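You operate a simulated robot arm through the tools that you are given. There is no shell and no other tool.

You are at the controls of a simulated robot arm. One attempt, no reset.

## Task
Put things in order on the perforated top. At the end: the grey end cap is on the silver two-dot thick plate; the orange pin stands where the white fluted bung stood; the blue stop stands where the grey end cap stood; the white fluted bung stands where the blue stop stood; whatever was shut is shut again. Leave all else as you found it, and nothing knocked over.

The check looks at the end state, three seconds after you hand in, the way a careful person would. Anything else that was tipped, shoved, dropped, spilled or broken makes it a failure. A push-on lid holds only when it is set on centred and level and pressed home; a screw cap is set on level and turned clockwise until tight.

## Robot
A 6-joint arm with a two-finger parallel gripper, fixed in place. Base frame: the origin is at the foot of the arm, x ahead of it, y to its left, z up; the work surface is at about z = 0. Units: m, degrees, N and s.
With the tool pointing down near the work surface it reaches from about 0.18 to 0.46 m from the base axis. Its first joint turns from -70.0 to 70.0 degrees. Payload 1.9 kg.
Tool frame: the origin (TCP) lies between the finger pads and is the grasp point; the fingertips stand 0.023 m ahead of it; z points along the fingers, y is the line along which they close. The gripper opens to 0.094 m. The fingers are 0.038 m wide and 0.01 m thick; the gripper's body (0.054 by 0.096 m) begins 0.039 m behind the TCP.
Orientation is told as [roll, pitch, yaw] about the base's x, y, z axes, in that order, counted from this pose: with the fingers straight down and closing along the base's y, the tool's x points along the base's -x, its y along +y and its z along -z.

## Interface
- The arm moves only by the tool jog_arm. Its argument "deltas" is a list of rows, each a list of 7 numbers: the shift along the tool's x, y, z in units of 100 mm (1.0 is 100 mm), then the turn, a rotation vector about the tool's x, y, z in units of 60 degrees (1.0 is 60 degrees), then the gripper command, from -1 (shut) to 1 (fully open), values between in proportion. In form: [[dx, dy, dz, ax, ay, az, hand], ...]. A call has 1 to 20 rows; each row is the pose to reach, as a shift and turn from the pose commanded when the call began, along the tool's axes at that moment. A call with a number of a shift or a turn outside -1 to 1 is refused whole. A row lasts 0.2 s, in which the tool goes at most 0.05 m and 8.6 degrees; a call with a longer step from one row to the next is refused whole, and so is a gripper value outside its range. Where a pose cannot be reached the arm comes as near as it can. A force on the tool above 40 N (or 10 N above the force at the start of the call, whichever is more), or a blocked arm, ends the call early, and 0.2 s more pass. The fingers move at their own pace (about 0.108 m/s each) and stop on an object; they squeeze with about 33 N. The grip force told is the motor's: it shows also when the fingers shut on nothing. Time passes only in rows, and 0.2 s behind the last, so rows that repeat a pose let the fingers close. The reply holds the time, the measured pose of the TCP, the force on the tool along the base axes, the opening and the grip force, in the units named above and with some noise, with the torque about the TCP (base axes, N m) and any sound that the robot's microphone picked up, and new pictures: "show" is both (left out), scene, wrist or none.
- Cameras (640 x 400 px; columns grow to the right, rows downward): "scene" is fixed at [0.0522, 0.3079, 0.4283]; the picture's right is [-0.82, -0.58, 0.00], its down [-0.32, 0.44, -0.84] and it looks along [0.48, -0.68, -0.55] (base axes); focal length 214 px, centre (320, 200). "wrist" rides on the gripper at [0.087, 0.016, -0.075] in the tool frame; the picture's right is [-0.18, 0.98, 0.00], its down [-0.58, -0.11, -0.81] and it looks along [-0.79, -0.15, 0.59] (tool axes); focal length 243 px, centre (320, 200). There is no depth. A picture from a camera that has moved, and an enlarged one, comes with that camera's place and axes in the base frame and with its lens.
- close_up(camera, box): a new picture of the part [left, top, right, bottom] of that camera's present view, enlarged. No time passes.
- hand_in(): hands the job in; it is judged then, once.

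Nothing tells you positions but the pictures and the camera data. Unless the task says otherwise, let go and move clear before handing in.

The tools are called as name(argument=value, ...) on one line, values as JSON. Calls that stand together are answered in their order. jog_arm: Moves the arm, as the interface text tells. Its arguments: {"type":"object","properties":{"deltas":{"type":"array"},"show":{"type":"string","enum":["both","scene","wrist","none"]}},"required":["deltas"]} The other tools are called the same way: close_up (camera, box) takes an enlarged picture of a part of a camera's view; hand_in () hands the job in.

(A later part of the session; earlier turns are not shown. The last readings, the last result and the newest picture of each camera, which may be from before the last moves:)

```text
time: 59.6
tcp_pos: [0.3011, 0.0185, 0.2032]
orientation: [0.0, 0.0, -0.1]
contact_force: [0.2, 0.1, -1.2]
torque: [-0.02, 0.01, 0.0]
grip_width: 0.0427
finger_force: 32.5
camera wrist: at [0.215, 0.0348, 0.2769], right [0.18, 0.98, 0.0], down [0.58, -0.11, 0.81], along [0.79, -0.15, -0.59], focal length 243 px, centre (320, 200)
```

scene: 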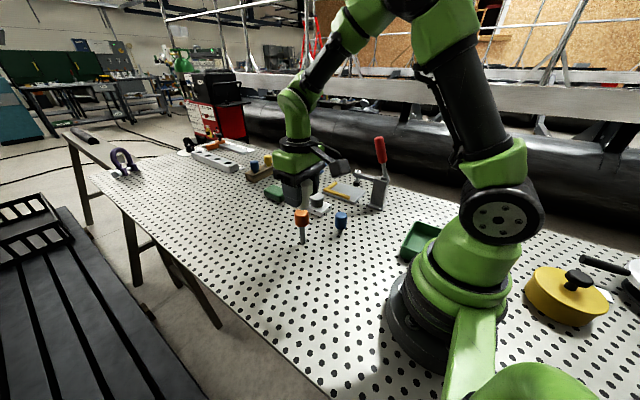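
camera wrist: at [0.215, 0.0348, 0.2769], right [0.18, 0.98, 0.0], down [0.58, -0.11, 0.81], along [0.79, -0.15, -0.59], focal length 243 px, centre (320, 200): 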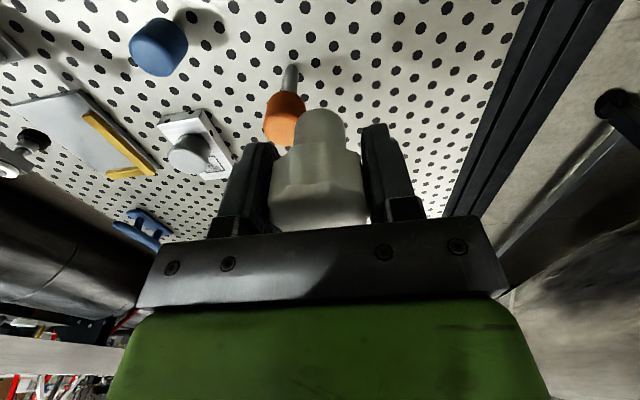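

Passing well above the orange pin now, while turning to the 40° yaw.

jog_arm(deltas=[[-0.03, -0.025, 0, 0, 0, -0.03, -1], [-0.12, -0.1, 0, 0, 0, -0.09, -1], [-0.24, -0.195, 0, 0, 0, -0.16, -1], [-0.36, -0.29, 0, 0, 0, -0.24, -1], [-0.48, -0.39, 0, 0, 0, -0.32, -1], [-0.6, -0.485, 0, 0, 0, -0.4, -1], [-0.72, -0.58, 0, 0, 0, -0.48, -1], [-0.84, -0.68, 0, 0, 0, -0.56, -1], [-0.94, -0.76, 0, 0, 0, -0.63, -1], [-1.0, -0.808, 0, 0, 0, -0.667, -1], [-1.0, -0.808, 0, 0, 0, -0.667, -1]], show="wrist")

```text
time: 62.0
tcp_pos: [0.4, -0.0613, 0.2033]
orientation: [0.0, 0.1, 40.1]
contact_force: [-0.4, -0.2, -0.7]
torque: [0.02, 0.01, 0.02]
grip_width: 0.0427
finger_force: 33.0
camera wrist: at [0.3236, -0.105, 0.2772], right [-0.49, 0.87, 0.0], down [0.51, 0.29, 0.81], along [0.7, 0.4, -0.59], focal length 243 px, centre (320, 200)
```

wrist: 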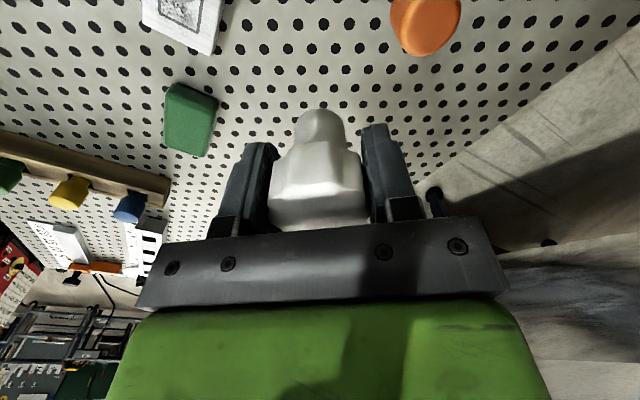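

Moving the last bit sideways to the blue stop's old spot and descending the first 10 cm.

jog_arm(deltas=[[-0.01, -0.06, 0, 0, 0, 0, -1], [-0.03, -0.15, 0, 0, 0, 0, -1], [-0.05, -0.23, 0, 0, 0, 0, -1], [-0.05, -0.256, 0.04, 0, 0, 0, -1], [-0.05, -0.256, 0.13, 0, 0, 0, -1], [-0.05, -0.256, 0.25, 0, 0, 0, -1], [-0.05, -0.256, 0.37, 0, 0, 0, -1], [-0.05, -0.256, 0.49, 0, 0, 0, -1], [-0.05, -0.256, 0.61, 0, 0, 0, -1], [-0.05, -0.256, 0.73, 0, 0, 0, -1], [-0.05, -0.256, 0.85, 0, 0, 0, -1], [-0.05, -0.256, 0.95, 0, 0, 0, -1], [-0.05, -0.256, 1.0, 0, 0, 0, -1], [-0.05, -0.256, 1.0, 0, 0, 0, -1]], show="both")

close_up(camera="scene", box=[260, 160, 380, 250])

```text
time: 65.0
tcp_pos: [0.4221, -0.0797, 0.1018]
orientation: [0.2, 0.0, 40.0]
contact_force: [0.0, -0.6, -0.1]
torque: [0.01, 0.02, -0.01]
grip_width: 0.0427
finger_force: 33.1
camera wrist: at [0.345, -0.1233, 0.1765], right [-0.49, 0.87, 0.0], down [0.51, 0.29, 0.81], along [0.7, 0.4, -0.59], focal length 243 px, centre (320, 200)
```

scene: 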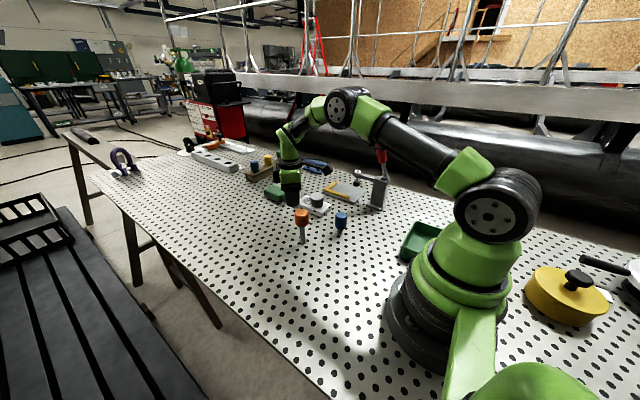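
wrist: 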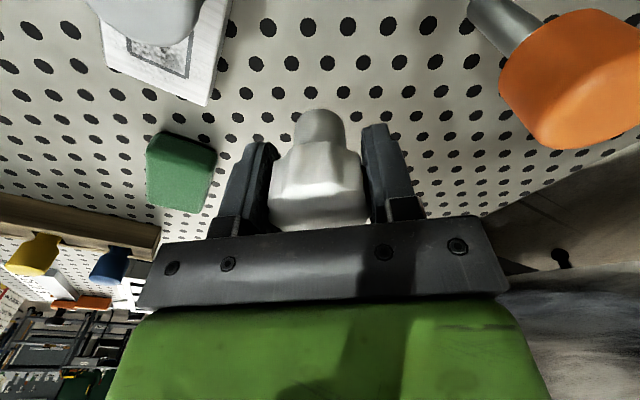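

```text
4.44 times, centred on (320, 205) of scene
camera zoom: at [0.0522, 0.3079, 0.4283], right [-0.82, -0.58, 0.0], down [-0.32, 0.44, -0.84], along [0.48, -0.68, -0.55], focal length 953 px, centre (320, 178)
```

zoom: 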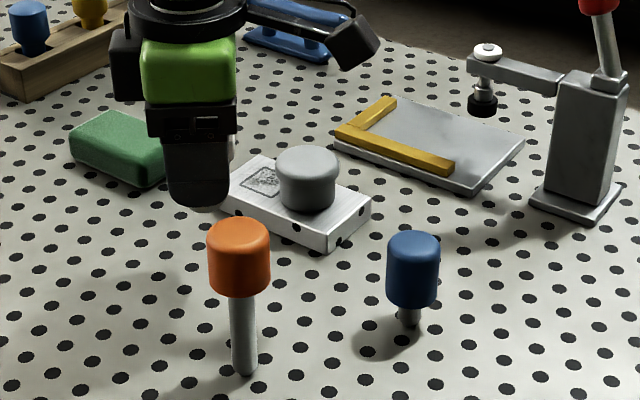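

Everything is in order. Lowering the bung to just above the table.

jog_arm(deltas=[[0, 0, 0.05, 0, 0, 0, -1], [0, 0, 0.13, 0, 0, 0, -1], [0, 0, 0.22, 0, 0, 0, -1], [0, 0, 0.32, 0, 0, 0, -1], [0, 0, 0.41, 0, 0, 0, -1], [0, 0, 0.49, 0, 0, 0, -1], [0, 0, 0.54, 0, 0, 0, -1], [0, 0, 0.55, 0, 0, 0, -1], [0, 0, 0.55, 0, 0, 0, -1]], show="wrist")

close_up(camera="wrist", box=[240, 60, 400, 160])

```text
time: 67.0
tcp_pos: [0.4222, -0.0788, 0.0478]
orientation: [0.0, 0.0, 40.0]
contact_force: [-0.7, 0.6, -0.9]
torque: [-0.01, 0.01, 0.0]
grip_width: 0.0425
finger_force: 33.0
camera wrist: at [0.3448, -0.123, 0.1221], right [-0.49, 0.87, 0.0], down [0.51, 0.29, 0.81], along [0.7, 0.4, -0.59], focal length 243 px, centre (320, 200)
```

wrist: 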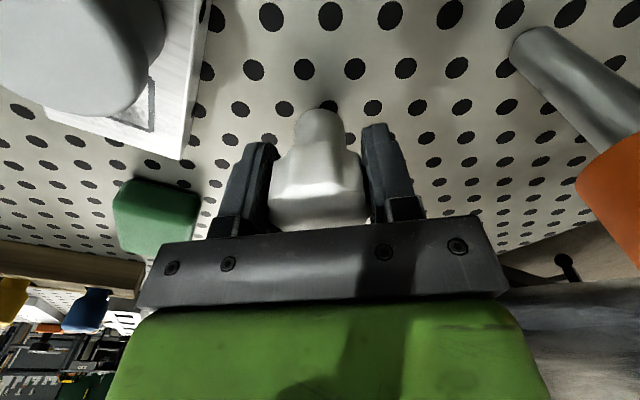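

```text
4.00 times, centred on (320, 110) of wrist
camera zoom: at [0.3448, -0.123, 0.1221], right [-0.49, 0.87, 0.0], down [0.51, 0.29, 0.81], along [0.7, 0.4, -0.59], focal length 970 px, centre (320, 560)
```

zoom: 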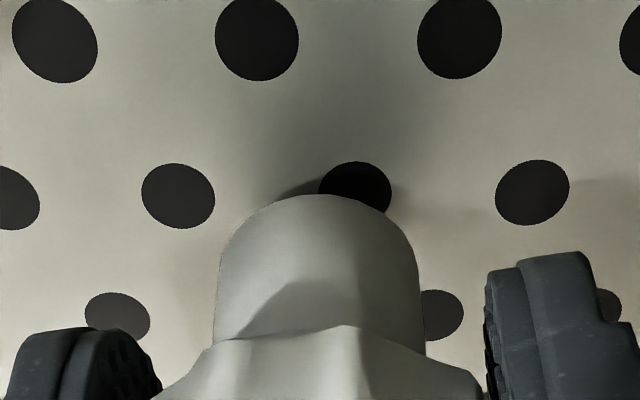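

The foot lines up with the blue stop's old position, relative to the same table hole. Lowering to contact.

jog_arm(deltas=[[0, 0, 0.012, 0, 0, 0, -1], [0, 0, 0.024, 0, 0, 0, -1], [0, 0, 0.034, 0, 0, 0, -1], [0, 0, 0.042, 0, 0, 0, -1], [0, 0, 0.046, 0, 0, 0, -1], [0, 0, 0.046, 0, 0, 0, -1]], show="none")

```text
time: 68.4
tcp_pos: [0.4206, -0.0788, 0.0431]
orientation: [0.0, -0.1, 40.0]
contact_force: [0.2, 0.1, 0.0]
torque: [-0.01, 0.02, 0.01]
grip_width: 0.0428
finger_force: 32.7
```

jog_arm(deltas=[[0, 0, 0.004, 0, 0, 0, -1], [0, 0, 0.008, 0, 0, 0, -1], [0, 0, 0.008, 0, 0, 0, -1]], show="none")

```text
time: 69.2
tcp_pos: [0.4204, -0.0785, 0.0424]
orientation: [-0.1, 0.0, 39.9]
contact_force: [-0.1, -0.5, -0.1]
torque: [0.0, 0.03, 0.01]
grip_width: 0.0426
finger_force: 32.6
```

jog_arm(deltas=[[0, 0, 0.003, 0, 0, 0, -1], [0, 0, 0.006, 0, 0, 0, -1], [0, 0, 0.006, 0, 0, 0, -1]], show="none")

```text
time: 70.0
tcp_pos: [0.421, -0.0794, 0.0418]
orientation: [0.0, 0.0, 40.0]
contact_force: [-0.3, 0.9, -0.7]
torque: [-0.04, -0.05, -0.02]
grip_width: 0.0427
finger_force: 33.2
```

jog_arm(deltas=[[0, 0, 0.003, 0, 0, 0, -1], [0, 0, 0.006, 0, 0, 0, -1], [0, 0, 0.006, 0, 0, 0, -1]], show="none")

```text
time: 70.8
tcp_pos: [0.4203, -0.0783, 0.0424]
orientation: [-0.1, 0.0, 40.1]
contact_force: [-0.2, 0.2, 0.0]
torque: [0.03, 0.0, 0.01]
grip_width: 0.0426
finger_force: 33.0
```

jog_arm(deltas=[[0, 0, 0.004, 0, 0, 0, -1], [0, 0, 0.006, 0, 0, 0, -1], [0, 0, 0.006, 0, 0, 0, -1]], show="wrist")

close_up(camera="wrist", box=[240, 60, 400, 160])

close_up(camera="scene", box=[270, 180, 350, 240])

```text
time: 71.6
tcp_pos: [0.4208, -0.0793, 0.0412]
orientation: [-0.1, 0.0, 40.0]
contact_force: [-5.6, 2.0, 18.6]
torque: [0.04, 0.23, -0.02]
grip_width: 0.0429
finger_force: 32.9
camera wrist: at [0.3448, -0.1229, 0.1153], right [-0.49, 0.87, 0.0], down [0.51, 0.29, 0.81], along [0.7, 0.4, -0.59], focal length 243 px, centre (320, 200)
```

wrist: 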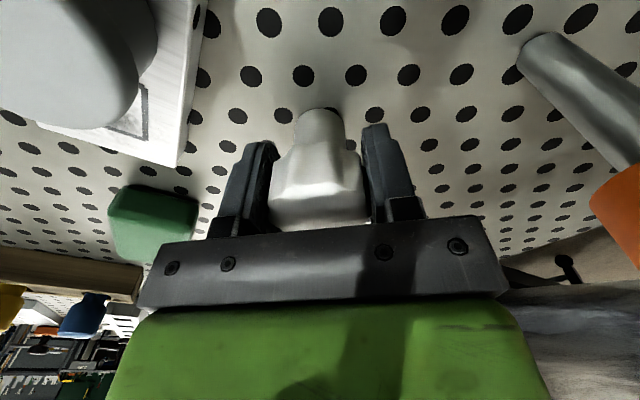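

```text
4.00 times, centred on (320, 110) of wrist
camera zoom: at [0.3448, -0.1229, 0.1153], right [-0.49, 0.87, 0.0], down [0.51, 0.29, 0.81], along [0.7, 0.4, -0.59], focal length 970 px, centre (320, 560)
```

zoom: 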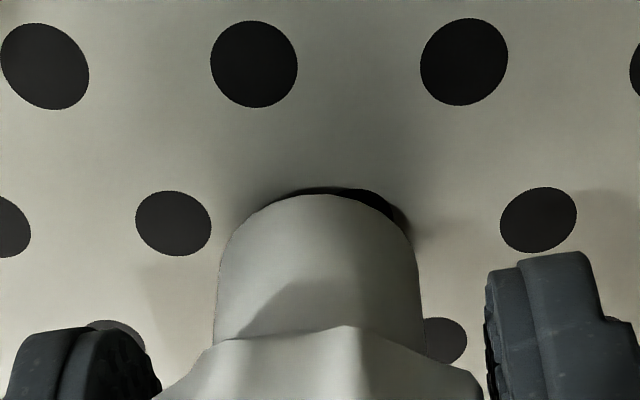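

```text
6.67 times, centred on (310, 210) of scene
camera zoom: at [0.0522, 0.3079, 0.4283], right [-0.82, -0.58, 0.0], down [-0.31, 0.44, -0.84], along [0.48, -0.68, -0.55], focal length 1430 px, centre (387, 133)
```

zoom: 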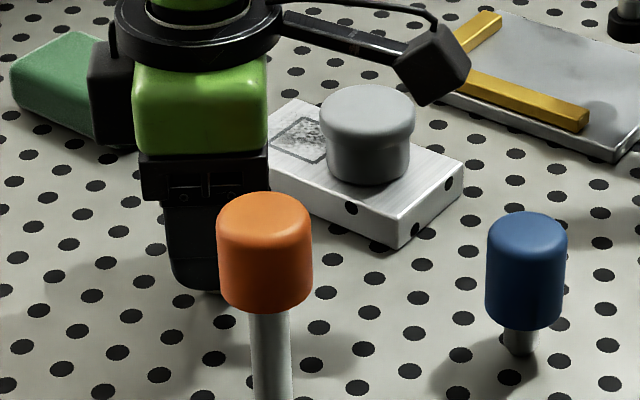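

The foot is on the table. I'll back off half a millimetre and release.

jog_arm(deltas=[[0, 0, -0.003, 0, 0, 0, -1], [0, 0, -0.006, 0, 0, 0, -1], [0, 0, -0.006, 0, 0, 0, -1]], show="none")

```text
time: 72.4
tcp_pos: [0.4213, -0.0794, 0.0415]
orientation: [-0.1, -0.1, 40.0]
contact_force: [3.0, -0.8, 8.4]
torque: [-0.04, -0.13, 0.01]
grip_width: 0.0428
finger_force: 32.4
```

jog_arm(deltas=[[0, 0, -0.003, 0, 0, 0, -1], [0, 0, -0.003, 0, 0, 0, -1], [0, 0, -0.003, 0, 0, 0, 0.0], [0, 0, -0.003, 0, 0, 0, 0.15], [0, 0, -0.003, 0, 0, 0, 0.4], [0, 0, -0.003, 0, 0, 0, 0.4], [0, 0, -0.003, 0, 0, 0, 0.4]], show="wrist")

close_up(camera="wrist", box=[220, 80, 420, 240])

```text
time: 74.0
tcp_pos: [0.422, -0.0786, 0.0415]
orientation: [-0.1, 0.0, 40.0]
contact_force: [0.2, -0.6, 0.7]
torque: [-0.02, 0.03, -0.01]
grip_width: 0.0656
finger_force: 0.1
camera wrist: at [0.3445, -0.1226, 0.1157], right [-0.49, 0.87, 0.0], down [0.51, 0.29, 0.81], along [0.7, 0.4, -0.59], focal length 243 px, centre (320, 200)
```

wrist: 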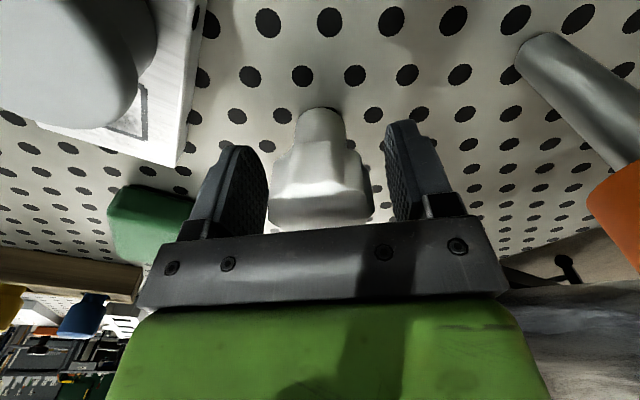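

```text
2.50 times, centred on (320, 160) of wrist
camera zoom: at [0.3445, -0.1226, 0.1157], right [-0.49, 0.87, 0.0], down [0.51, 0.29, 0.81], along [0.7, 0.4, -0.59], focal length 606 px, centre (320, 300)
```

zoom: 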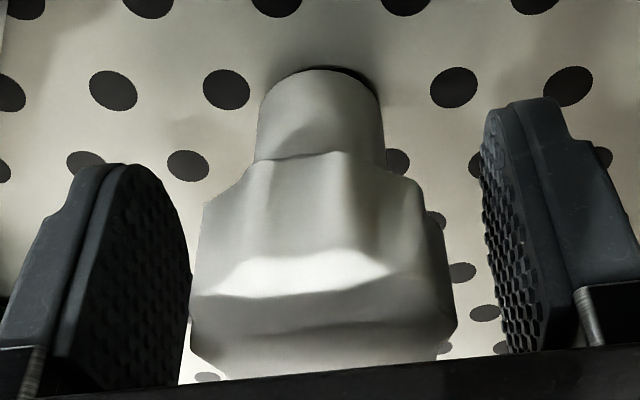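

The bung stands free. Raising the gripper slowly and straight up.

jog_arm(deltas=[[0, 0, -0.04, 0, 0, 0, 0.45], [0, 0, -0.12, 0, 0, 0, 0.45], [0, 0, -0.25, 0, 0, 0, 0.45], [0, 0, -0.45, 0, 0, 0, 0.45], [0, 0, -0.7, 0, 0, 0, 0.45], [0, 0, -0.95, 0, 0, 0, 0.45], [0, 0, -1.0, 0, 0, 0, 0.45], [0, 0, -1.0, 0, 0, 0, 0.45]], show="both")

close_up(camera="scene", box=[260, 170, 380, 250])

close_up(camera="wrist", box=[240, 0, 400, 120])

```text
time: 75.8
tcp_pos: [0.4223, -0.0789, 0.1431]
orientation: [0.0, 0.0, 40.0]
contact_force: [0.2, 0.2, -0.1]
torque: [0.0, -0.01, -0.01]
grip_width: 0.0681
finger_force: 0.0
camera wrist: at [0.3449, -0.1232, 0.2166], right [-0.49, 0.87, 0.0], down [0.52, 0.29, 0.81], along [0.7, 0.4, -0.59], focal length 243 px, centre (320, 200)
```

scene: 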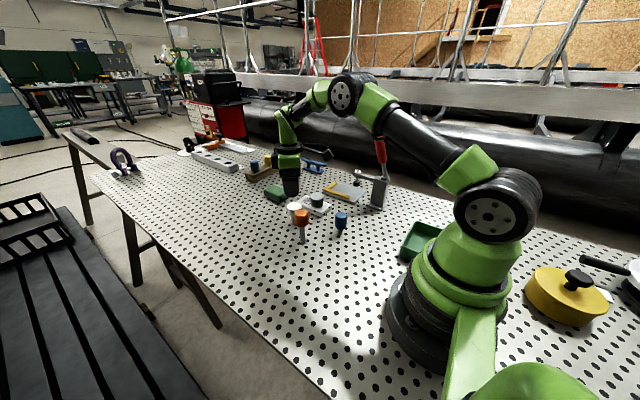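
wrist: 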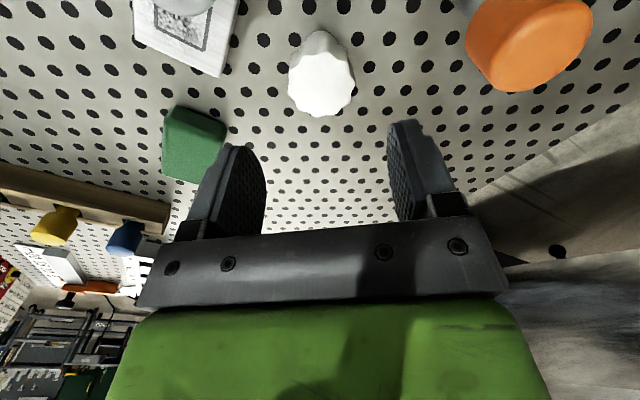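

```text
5.00 times, centred on (320, 210) of scene
camera zoom: at [0.0522, 0.3079, 0.4283], right [-0.82, -0.58, 0.0], down [-0.32, 0.44, -0.84], along [0.48, -0.68, -0.55], focal length 1072 px, centre (320, 150)
```

zoom: 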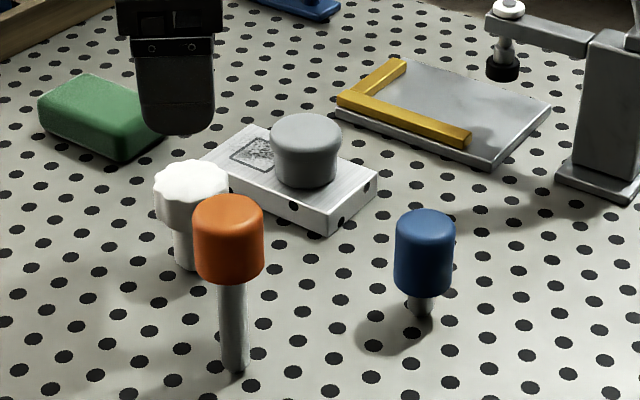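

```text
3.33 times, centred on (320, 60) of wrist
camera zoom: at [0.3449, -0.1232, 0.2166], right [-0.49, 0.87, 0.0], down [0.52, 0.29, 0.81], along [0.7, 0.4, -0.59], focal length 809 px, centre (320, 667)
```

zoom: 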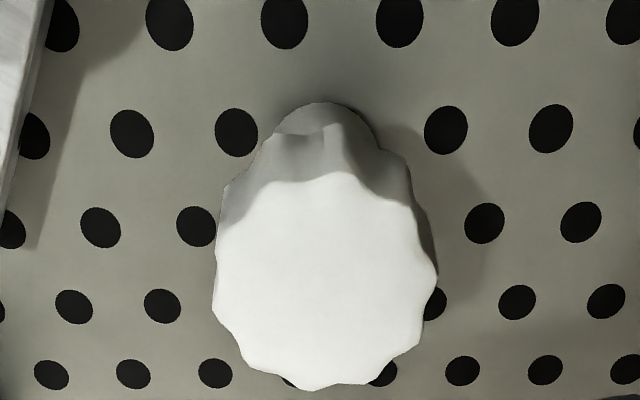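

The bung is upright on the blue stop's old spot. Now going up, across to the orange pin, with yaw back to zero.

jog_arm(deltas=[[0, 0, -0.3, 0, 0, 0, 0.45], [0, 0, -0.6, 0, 0, 0, 0.45], [0.05, 0.2, -0.6, 0, 0, 0.12, 0.45], [0.1, 0.42, -0.6, 0, 0, 0.25, 0.45], [0.15, 0.64, -0.6, 0, 0, 0.38, 0.45], [0.2, 0.82, -0.6, 0, 0, 0.51, 0.45], [0.227, 0.963, -0.6, 0, 0, 0.62, 0.45], [0.227, 0.963, -0.6, 0, 0, 0.667, 0.45], [0.227, 0.963, -0.6, 0, 0, 0.667, 0.45]], show="both")

close_up(camera="wrist", box=[240, 0, 400, 120])

```text
time: 77.8
tcp_pos: [0.3411, -0.0204, 0.2024]
orientation: [0.0, 0.0, -0.1]
contact_force: [-0.4, -0.2, -0.4]
torque: [0.01, 0.0, 0.01]
grip_width: 0.0682
finger_force: 0.0
camera wrist: at [0.2545, -0.0037, 0.2759], right [0.19, 0.98, 0.0], down [0.58, -0.11, 0.81], along [0.79, -0.15, -0.59], focal length 243 px, centre (320, 200)
```

scene: 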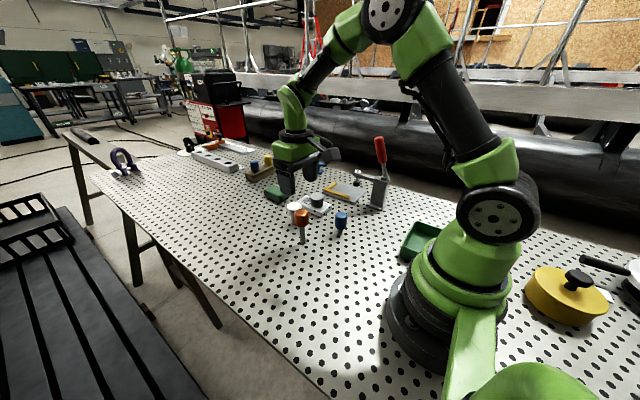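
wrist: 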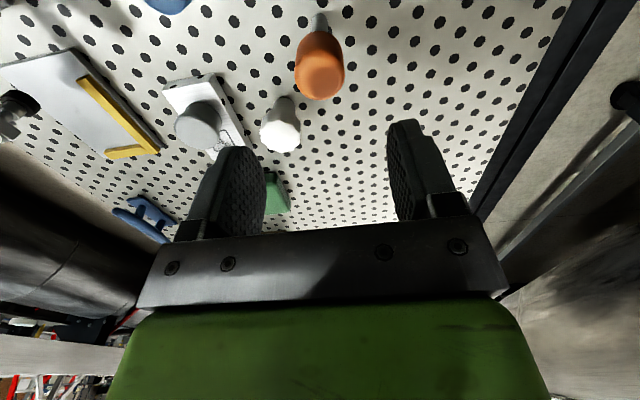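

```text
3.33 times, centred on (320, 60) of wrist
camera zoom: at [0.2545, -0.0037, 0.2759], right [0.19, 0.98, 0.0], down [0.58, -0.11, 0.81], along [0.79, -0.15, -0.59], focal length 809 px, centre (320, 667)
```

zoom: 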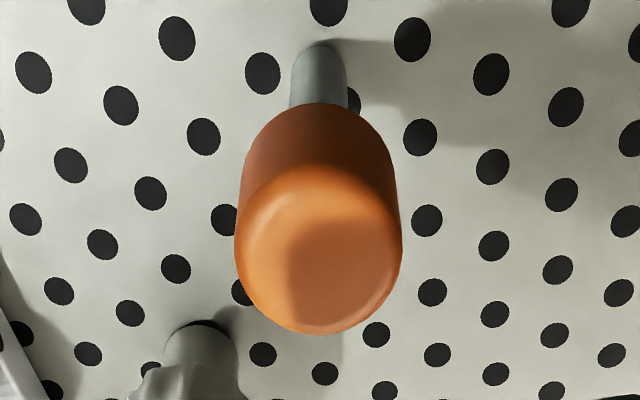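

The orange pin's centre is at about (0.340, -0.019). Descending around its head.

jog_arm(deltas=[[0.02, 0.013, 0.15, 0, 0, 0, 0.45], [0.02, 0.013, 0.4, 0, 0, 0, 0.45], [0.02, 0.013, 0.6, 0, 0, 0, 0.45], [0.02, 0.013, 0.8, 0, 0, 0, 0.45], [0.02, 0.013, 0.95, 0, 0, 0, 0.45], [0.02, 0.013, 1.0, 0, 0, 0, 0.45], [0.02, 0.013, 1.0, 0, 0, 0, 0.45]], show="both")

close_up(camera="scene", box=[260, 170, 380, 250])

close_up(camera="wrist", box=[220, 80, 420, 240])

```text
time: 79.4
tcp_pos: [0.3424, -0.0186, 0.1]
orientation: [0.1, -0.1, 0.0]
contact_force: [-0.3, -0.9, 0.8]
torque: [-0.02, -0.02, 0.02]
grip_width: 0.0678
finger_force: 0.0
camera wrist: at [0.2547, -0.003, 0.1749], right [0.18, 0.98, 0.0], down [0.58, -0.11, 0.81], along [0.79, -0.15, -0.59], focal length 243 px, centre (320, 200)
```

scene: 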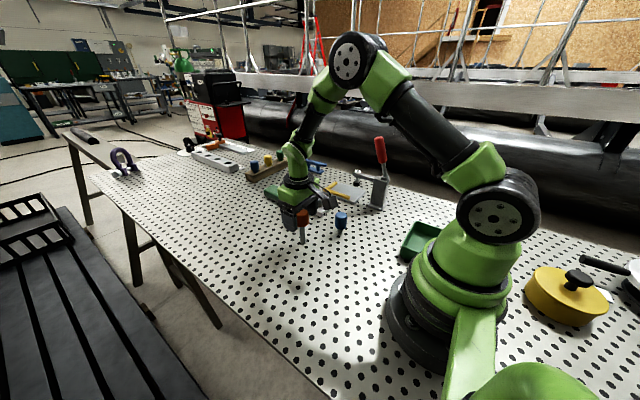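
wrist: 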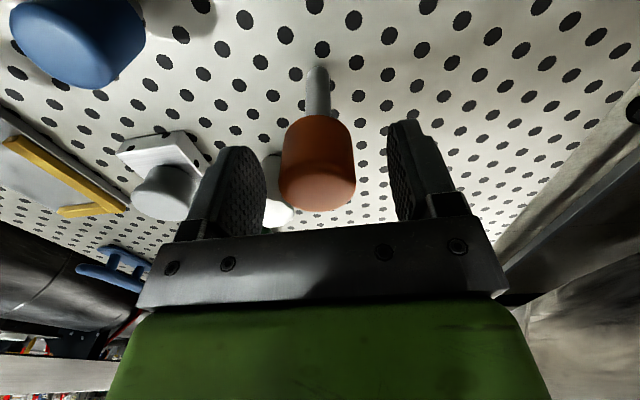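

```text
5.00 times, centred on (320, 210) of scene
camera zoom: at [0.0522, 0.3079, 0.4283], right [-0.82, -0.58, 0.0], down [-0.32, 0.44, -0.84], along [0.48, -0.68, -0.55], focal length 1072 px, centre (320, 150)
```

zoom: 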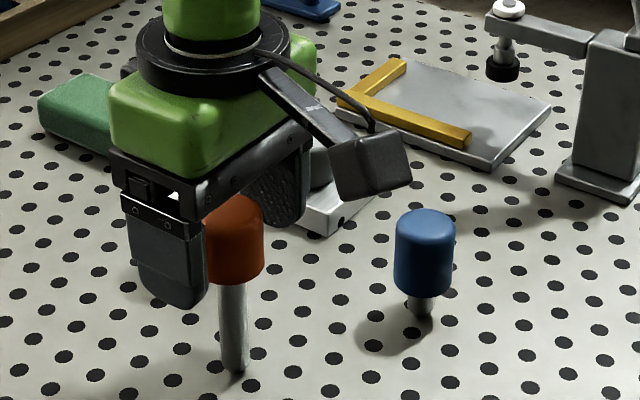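

```text
2.50 times, centred on (320, 160) of wrist
camera zoom: at [0.2547, -0.003, 0.1749], right [0.18, 0.98, 0.0], down [0.58, -0.11, 0.81], along [0.79, -0.15, -0.59], focal length 606 px, centre (320, 300)
```

zoom: 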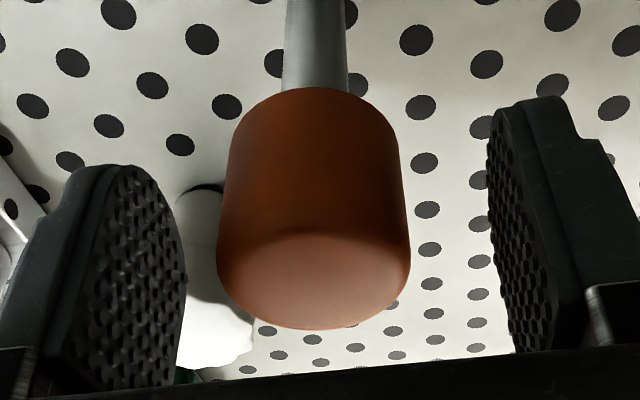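

The pin's head is centred between the pads. Going down 12 mm more, gripping, and doing a slow test lift.

jog_arm(deltas=[[0, 0, 0.06, 0, 0, 0, 0.45], [0, 0, 0.12, 0, 0, 0, 0.45], [0, 0, 0.12, 0, 0, 0, 0.1], [0, 0, 0.12, 0, 0, 0, -0.15], [0, 0, 0.12, 0, 0, 0, -0.25], [0, 0, 0.12, 0, 0, 0, -1], [0, 0, 0.12, 0, 0, 0, -1], [0, 0, 0.12, 0, 0, 0, -1], [0, 0, 0.12, 0, 0, 0, -1]], show="wrist")

close_up(camera="wrist", box=[220, 40, 420, 240])

```text
time: 81.4
tcp_pos: [0.3406, -0.0194, 0.0891]
orientation: [0.0, 0.0, 0.0]
contact_force: [-0.4, 0.2, 0.1]
torque: [-0.03, -0.01, -0.01]
grip_width: 0.0353
finger_force: 32.6
camera wrist: at [0.254, -0.0028, 0.1633], right [0.18, 0.98, 0.0], down [0.58, -0.11, 0.81], along [0.79, -0.15, -0.59], focal length 243 px, centre (320, 200)
```

wrist: 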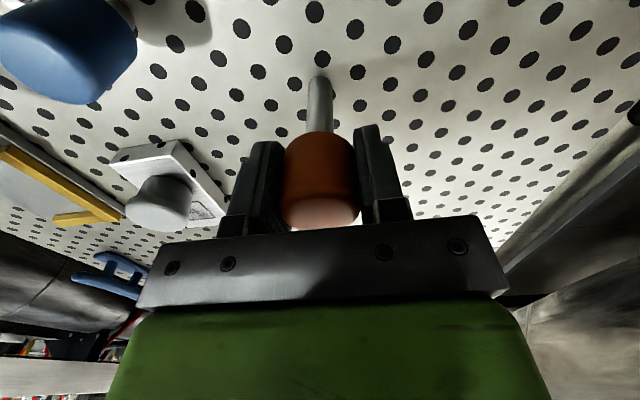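

```text
2.00 times, centred on (320, 140) of wrist
camera zoom: at [0.254, -0.0028, 0.1633], right [0.18, 0.98, 0.0], down [0.58, -0.11, 0.81], along [0.79, -0.15, -0.59], focal length 485 px, centre (320, 320)
```

zoom: 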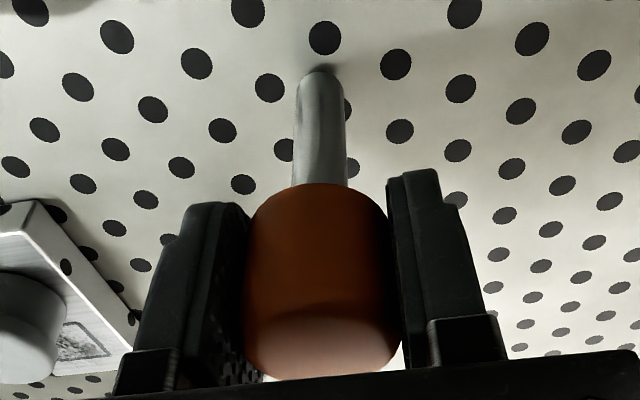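

Gripped at 35 mm. Slow lift now.

jog_arm(deltas=[[0, 0, -0.01, 0, 0, 0, -1], [0, 0, -0.02, 0, 0, 0, -1], [0, 0, -0.03, 0, 0, 0, -1], [0, 0, -0.045, 0, 0, 0, -1], [0, 0, -0.06, 0, 0, 0, -1], [0, 0, -0.08, 0, 0, 0, -1], [0, 0, -0.1, 0, 0, 0, -1]], show="wrist")

close_up(camera="wrist", box=[220, 40, 420, 240])

close_up(camera="scene", box=[260, 190, 380, 260])

```text
time: 83.0
tcp_pos: [0.3398, -0.0187, 0.1005]
orientation: [0.0, -0.1, 0.0]
contact_force: [-0.3, 0.1, -1.6]
torque: [-0.01, 0.01, -0.02]
grip_width: 0.0352
finger_force: 32.8
camera wrist: at [0.2533, -0.0023, 0.1744], right [0.18, 0.98, 0.0], down [0.58, -0.11, 0.81], along [0.79, -0.15, -0.59], focal length 243 px, centre (320, 200)
```

wrist: 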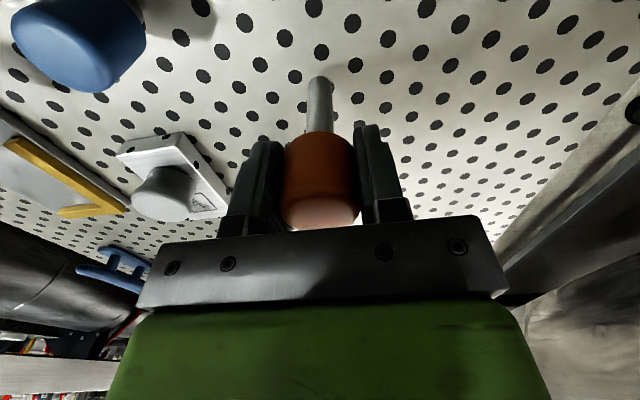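

```text
2.00 times, centred on (320, 140) of wrist
camera zoom: at [0.2533, -0.0023, 0.1744], right [0.18, 0.98, 0.0], down [0.58, -0.11, 0.81], along [0.79, -0.15, -0.59], focal length 485 px, centre (320, 320)
```

zoom: 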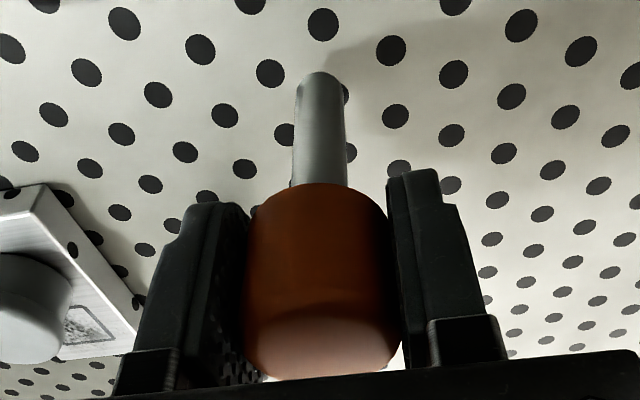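

```text
5.33 times, centred on (320, 225) of scene
camera zoom: at [0.0522, 0.3079, 0.4283], right [-0.82, -0.58, 0.0], down [-0.32, 0.44, -0.84], along [0.48, -0.68, -0.55], focal length 1144 px, centre (320, 67)
```

zoom: 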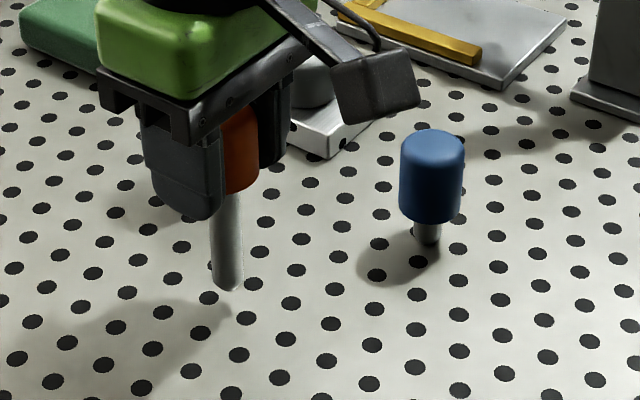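

The pin is held, hanging vertical. Carrying it toward the bung's old place with a clear path.

jog_arm(deltas=[[0, 0, -0.04, 0, 0, 0, -1], [0, 0, -0.12, 0, 0, 0, -1], [0, 0, -0.22, 0, 0, 0, -1], [0, 0, -0.3, 0, 0, 0, -1], [0.03, 0.026, -0.3, 0, 0, 0, -1], [0.1, 0.085, -0.3, 0, 0, 0, -1], [0.19, 0.16, -0.3, 0, 0, 0, -1], [0.29, 0.247, -0.3, 0, 0, 0, -1], [0.39, 0.332, -0.3, 0, 0, 0, -1], [0.49, 0.417, -0.3, 0, 0, 0, -1], [0.59, 0.502, -0.3, 0, 0, 0, -1], [0.69, 0.587, -0.3, 0, 0, 0, -1], [0.79, 0.672, -0.3, 0, 0, 0, -1], [0.88, 0.749, -0.3, 0, 0, 0, -1], [0.95, 0.81, -0.3, 0, 0, 0, -1], [0.98, 0.834, -0.3, 0, 0, 0, -1], [0.98, 0.834, -0.3, 0, 0, 0, -1]], show="wrist")

```text
time: 86.6
tcp_pos: [0.2422, 0.0673, 0.1302]
orientation: [-0.1, 0.1, 0.0]
contact_force: [-0.2, -0.4, -1.2]
torque: [0.03, 0.02, -0.02]
grip_width: 0.0353
finger_force: 32.6
camera wrist: at [0.1557, 0.0824, 0.2041], right [0.18, 0.98, 0.0], down [0.58, -0.11, 0.81], along [0.79, -0.15, -0.59], focal length 243 px, centre (320, 200)
```

wrist: 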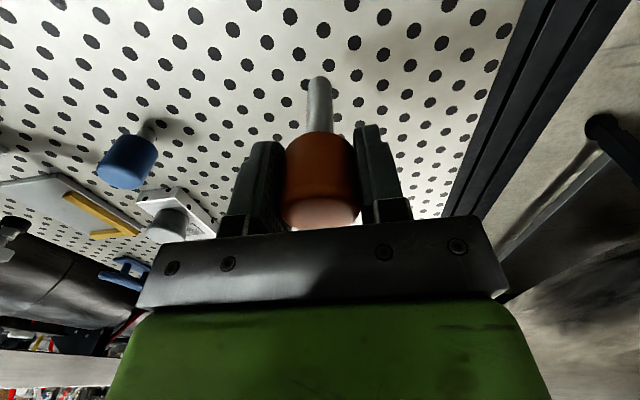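

Continuing to the bung's old spot and descending to just above the table.

jog_arm(deltas=[[0.03, 0.025, 0, 0, 0, 0, -1], [0.1, 0.082, 0, 0, 0, 0, -1], [0.2, 0.165, 0, 0, 0, 0, -1], [0.3, 0.247, 0, 0, 0, 0, -1], [0.38, 0.313, 0, 0, 0, 0, -1], [0.418, 0.345, 0, 0, 0, 0, -1], [0.418, 0.345, 0.04, 0, 0, 0, -1], [0.418, 0.345, 0.12, 0, 0, 0, -1], [0.418, 0.345, 0.21, 0, 0, 0, -1], [0.418, 0.345, 0.29, 0, 0, 0, -1], [0.418, 0.345, 0.34, 0, 0, 0, -1], [0.418, 0.345, 0.34, 0, 0, 0, -1]], show="both")

close_up(camera="wrist", box=[240, 40, 400, 140])

close_up(camera="scene", box=[265, 230, 365, 320])

```text
time: 89.2
tcp_pos: [0.1997, 0.0995, 0.0955]
orientation: [0.0, 0.0, 0.0]
contact_force: [0.5, -1.1, -1.4]
torque: [-0.02, -0.02, 0.02]
grip_width: 0.0357
finger_force: 33.0
camera wrist: at [0.1132, 0.1148, 0.1702], right [0.18, 0.98, 0.0], down [0.58, -0.11, 0.81], along [0.79, -0.15, -0.59], focal length 243 px, centre (320, 200)
```

scene: 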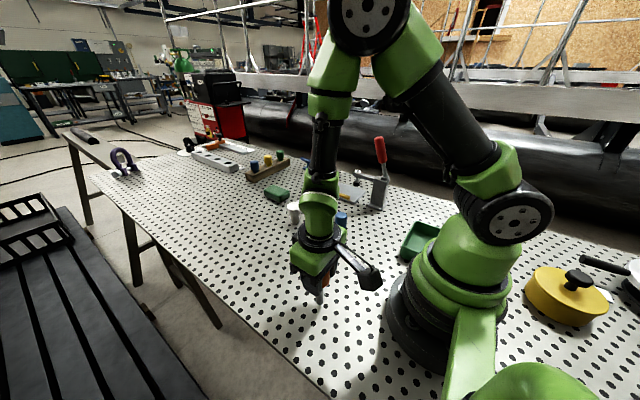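
wrist: 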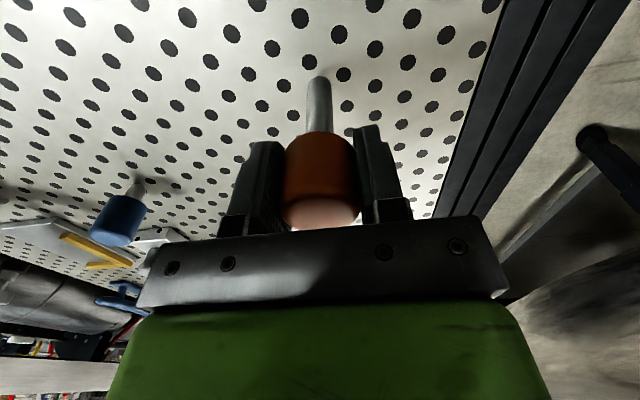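

```text
4.00 times, centred on (320, 90) of wrist
camera zoom: at [0.1132, 0.1148, 0.1702], right [0.18, 0.98, 0.0], down [0.58, -0.11, 0.81], along [0.79, -0.15, -0.59], focal length 970 px, centre (320, 640)
```

zoom: 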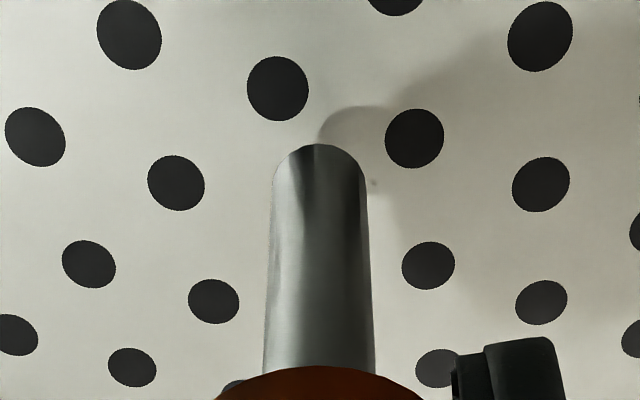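

```text
4.44 times, centred on (315, 275) of scene
camera zoom: at [0.0522, 0.3079, 0.4283], right [-0.82, -0.58, 0.0], down [-0.32, 0.44, -0.84], along [0.48, -0.68, -0.55], focal length 953 px, centre (342, -133)
```

zoom: 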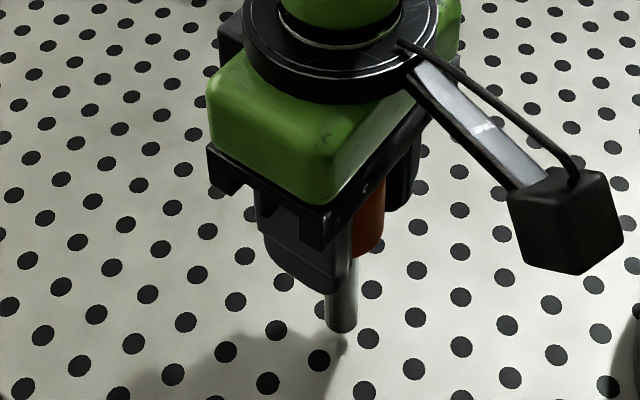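

The pin tip is about 2 mm off in y compared with the bung's foot (same hole landmarks). I'll correct that and lower nearly to contact.

jog_arm(deltas=[[0.01, 0.018, 0, 0, 0, 0, -1], [0.01, 0.018, 0.015, 0, 0, 0, -1], [0.01, 0.018, 0.03, 0, 0, 0, -1], [0.01, 0.018, 0.045, 0, 0, 0, -1], [0.01, 0.018, 0.052, 0, 0, 0, -1], [0.01, 0.018, 0.052, 0, 0, 0, -1]], show="wrist")

close_up(camera="wrist", box=[240, 40, 400, 140])

```text
time: 90.6
tcp_pos: [0.2, 0.1011, 0.092]
orientation: [0.0, -0.1, 0.1]
contact_force: [-0.3, 0.2, -0.6]
torque: [-0.03, -0.01, -0.01]
grip_width: 0.0352
finger_force: 33.1
camera wrist: at [0.1122, 0.117, 0.1649], right [0.18, 0.98, 0.0], down [0.58, -0.11, 0.81], along [0.79, -0.15, -0.59], focal length 243 px, centre (320, 200)
```

wrist: 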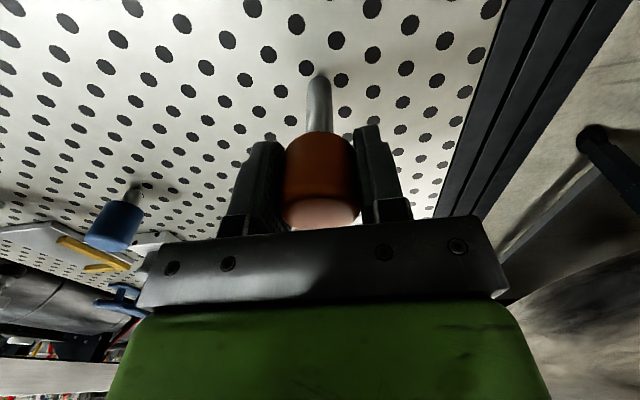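

```text
4.00 times, centred on (320, 90) of wrist
camera zoom: at [0.1122, 0.117, 0.1649], right [0.18, 0.98, 0.0], down [0.58, -0.11, 0.81], along [0.79, -0.15, -0.59], focal length 970 px, centre (320, 640)
```

zoom: 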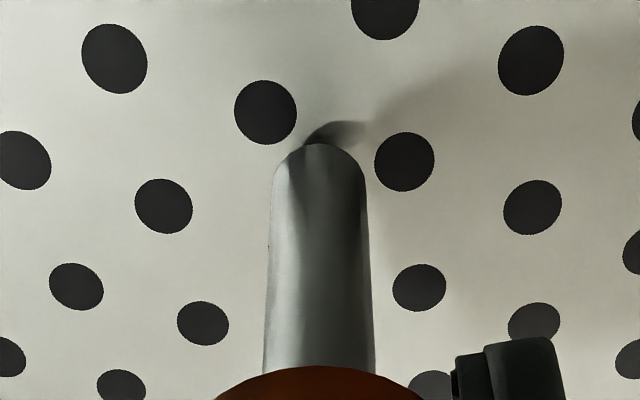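

Now the tip is at (0.2014, 0.1001), matching the bung's place. Lowering to contact in small steps.

jog_arm(deltas=[[0, 0, 0.004, 0, 0, 0, -1], [0, 0, 0.008, 0, 0, 0, -1], [0, 0, 0.008, 0, 0, 0, -1]], show="none")

```text
time: 91.4
tcp_pos: [0.1986, 0.1022, 0.0893]
orientation: [0.0, -0.1, 0.0]
contact_force: [-0.1, 0.2, -1.1]
torque: [0.0, -0.03, 0.02]
grip_width: 0.0353
finger_force: 33.2
```

jog_arm(deltas=[[0, 0, 0.003, 0, 0, 0, -1], [0, 0, 0.006, 0, 0, 0, -1], [0, 0, 0.006, 0, 0, 0, -1]], show="none")

```text
time: 92.2
tcp_pos: [0.1987, 0.1019, 0.0888]
orientation: [0.0, 0.1, 0.1]
contact_force: [0.1, -0.2, -0.2]
torque: [-0.04, -0.01, -0.01]
grip_width: 0.0354
finger_force: 33.0
```

jog_arm(deltas=[[0, 0, 0.003, 0, 0, 0, -1], [0, 0, 0.006, 0, 0, 0, -1], [0, 0, 0.006, 0, 0, 0, -1]], show="none")

```text
time: 93.0
tcp_pos: [0.2001, 0.1022, 0.0891]
orientation: [-0.1, 0.0, 0.0]
contact_force: [-3.0, -3.8, 23.7]
torque: [-0.33, 0.27, -0.07]
grip_width: 0.0351
finger_force: 32.9
```

Contact. Backing off to a light touch.

jog_arm(deltas=[[0, 0, -0.003, 0, 0, 0, -1], [0, 0, -0.006, 0, 0, 0, -1], [0, 0, -0.006, 0, 0, 0, -1]], show="none")

```text
time: 93.8
tcp_pos: [0.1983, 0.1002, 0.0888]
orientation: [0.1, 0.0, 0.1]
contact_force: [-3.3, 5.9, 26.2]
torque: [0.56, 0.26, -0.03]
grip_width: 0.035
finger_force: 32.8
```

jog_arm(deltas=[[0, 0, -0.003, 0, 0, 0, -1], [0, 0, -0.006, 0, 0, 0, -1], [0, 0, -0.006, 0, 0, 0, -1]], show="wrist")

close_up(camera="scene", box=[265, 230, 365, 320])

close_up(camera="wrist", box=[240, 40, 400, 140])

```text
time: 94.6
tcp_pos: [0.1997, 0.1008, 0.0898]
orientation: [-0.1, 0.1, 0.0]
contact_force: [0.8, 0.0, -1.3]
torque: [-0.03, -0.01, -0.02]
grip_width: 0.0354
finger_force: 33.1
camera wrist: at [0.112, 0.117, 0.1635], right [0.18, 0.98, 0.0], down [0.58, -0.11, 0.81], along [0.79, -0.15, -0.59], focal length 243 px, centre (320, 200)
```

wrist: 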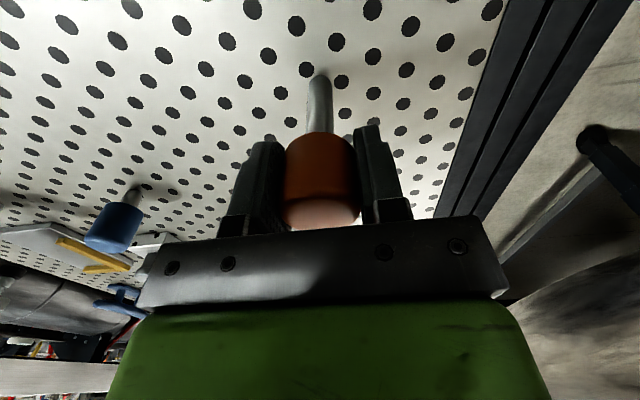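

```text
4.44 times, centred on (315, 275) of scene
camera zoom: at [0.0522, 0.3079, 0.4283], right [-0.82, -0.58, 0.0], down [-0.32, 0.44, -0.84], along [0.48, -0.68, -0.55], focal length 953 px, centre (342, -133)
```

zoom: 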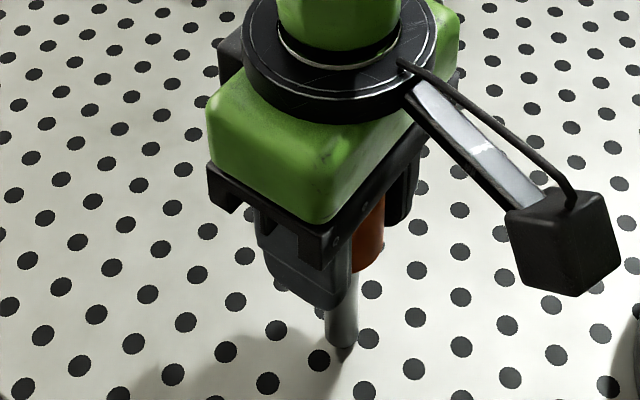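

```text
4.00 times, centred on (320, 90) of wrist
camera zoom: at [0.112, 0.117, 0.1635], right [0.18, 0.98, 0.0], down [0.58, -0.11, 0.81], along [0.79, -0.15, -0.59], focal length 970 px, centre (320, 640)
```

zoom: 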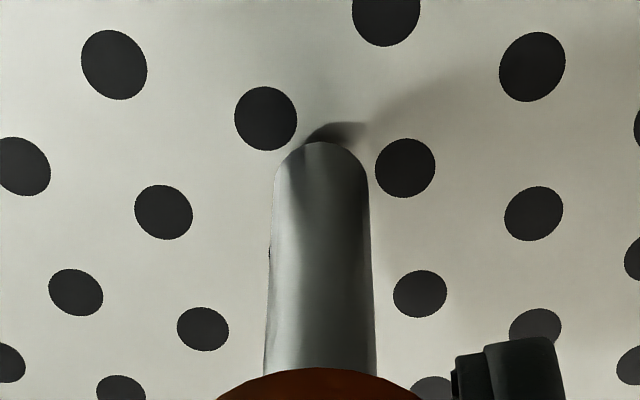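

Just unloaded, pin vertical. Lowering a hair and opening in small steps.

jog_arm(deltas=[[0, 0, 0.004, 0, 0, 0, -1], [0, 0, 0.004, 0, 0, 0, -1], [0, 0, 0.004, 0, 0, 0, -0.2], [0, 0, 0.004, 0, 0, 0, -0.15], [0, 0, 0.004, 0, 0, 0, -0.1], [0, 0, 0.004, 0, 0, 0, 0.1], [0, 0, 0.004, 0, 0, 0, 0.4], [0, 0, 0.004, 0, 0, 0, 0.4]], show="both")

close_up(camera="scene", box=[265, 230, 365, 320])

close_up(camera="wrist", box=[220, 40, 420, 240])

```text
time: 96.4
tcp_pos: [0.2, 0.1013, 0.0896]
orientation: [0.1, 0.0, -0.1]
contact_force: [-0.7, -0.8, -0.5]
torque: [0.02, 0.0, 0.01]
grip_width: 0.0658
finger_force: 0.0
camera wrist: at [0.1119, 0.1173, 0.1632], right [0.18, 0.98, 0.0], down [0.58, -0.11, 0.81], along [0.79, -0.15, -0.59], focal length 243 px, centre (320, 200)
```

scene: 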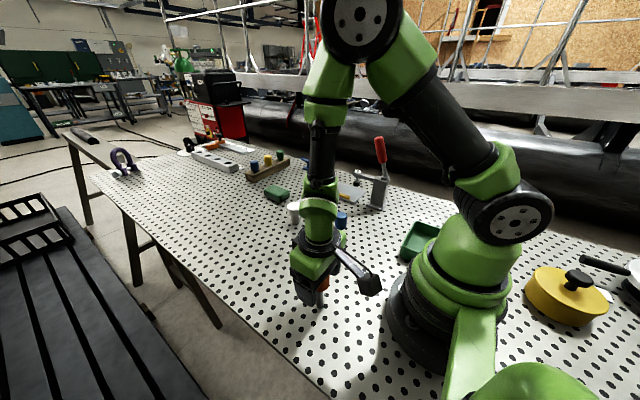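
wrist: 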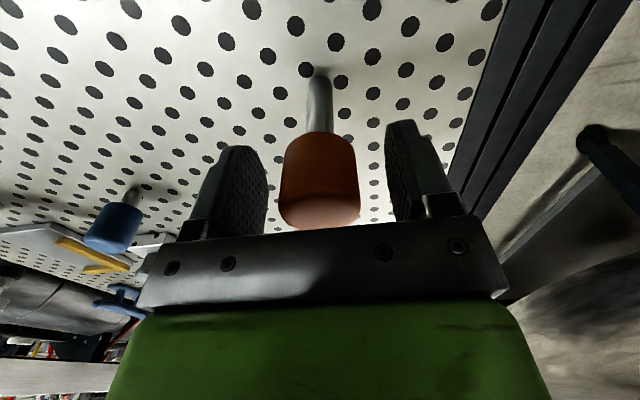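

```text
4.44 times, centred on (315, 275) of scene
camera zoom: at [0.0522, 0.3079, 0.4283], right [-0.82, -0.58, 0.0], down [-0.32, 0.44, -0.84], along [0.48, -0.68, -0.55], focal length 953 px, centre (342, -133)
```

zoom: 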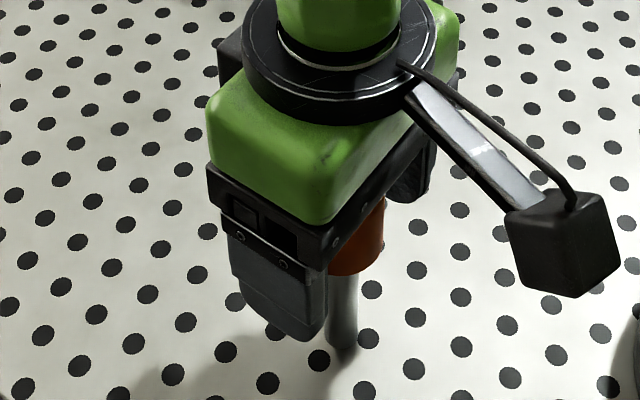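

```text
2.00 times, centred on (320, 140) of wrist
camera zoom: at [0.1119, 0.1173, 0.1632], right [0.18, 0.98, 0.0], down [0.58, -0.11, 0.81], along [0.79, -0.15, -0.59], focal length 485 px, centre (320, 320)
```

zoom: 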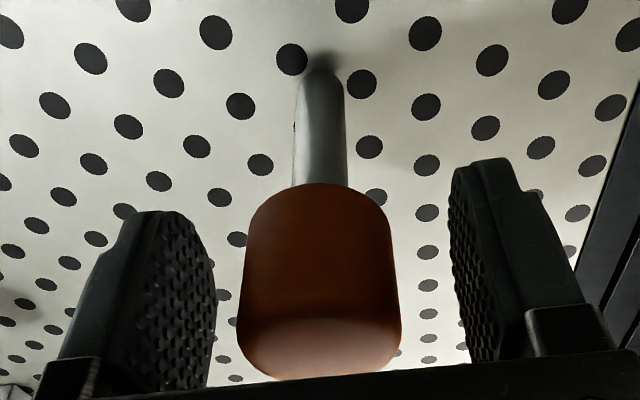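

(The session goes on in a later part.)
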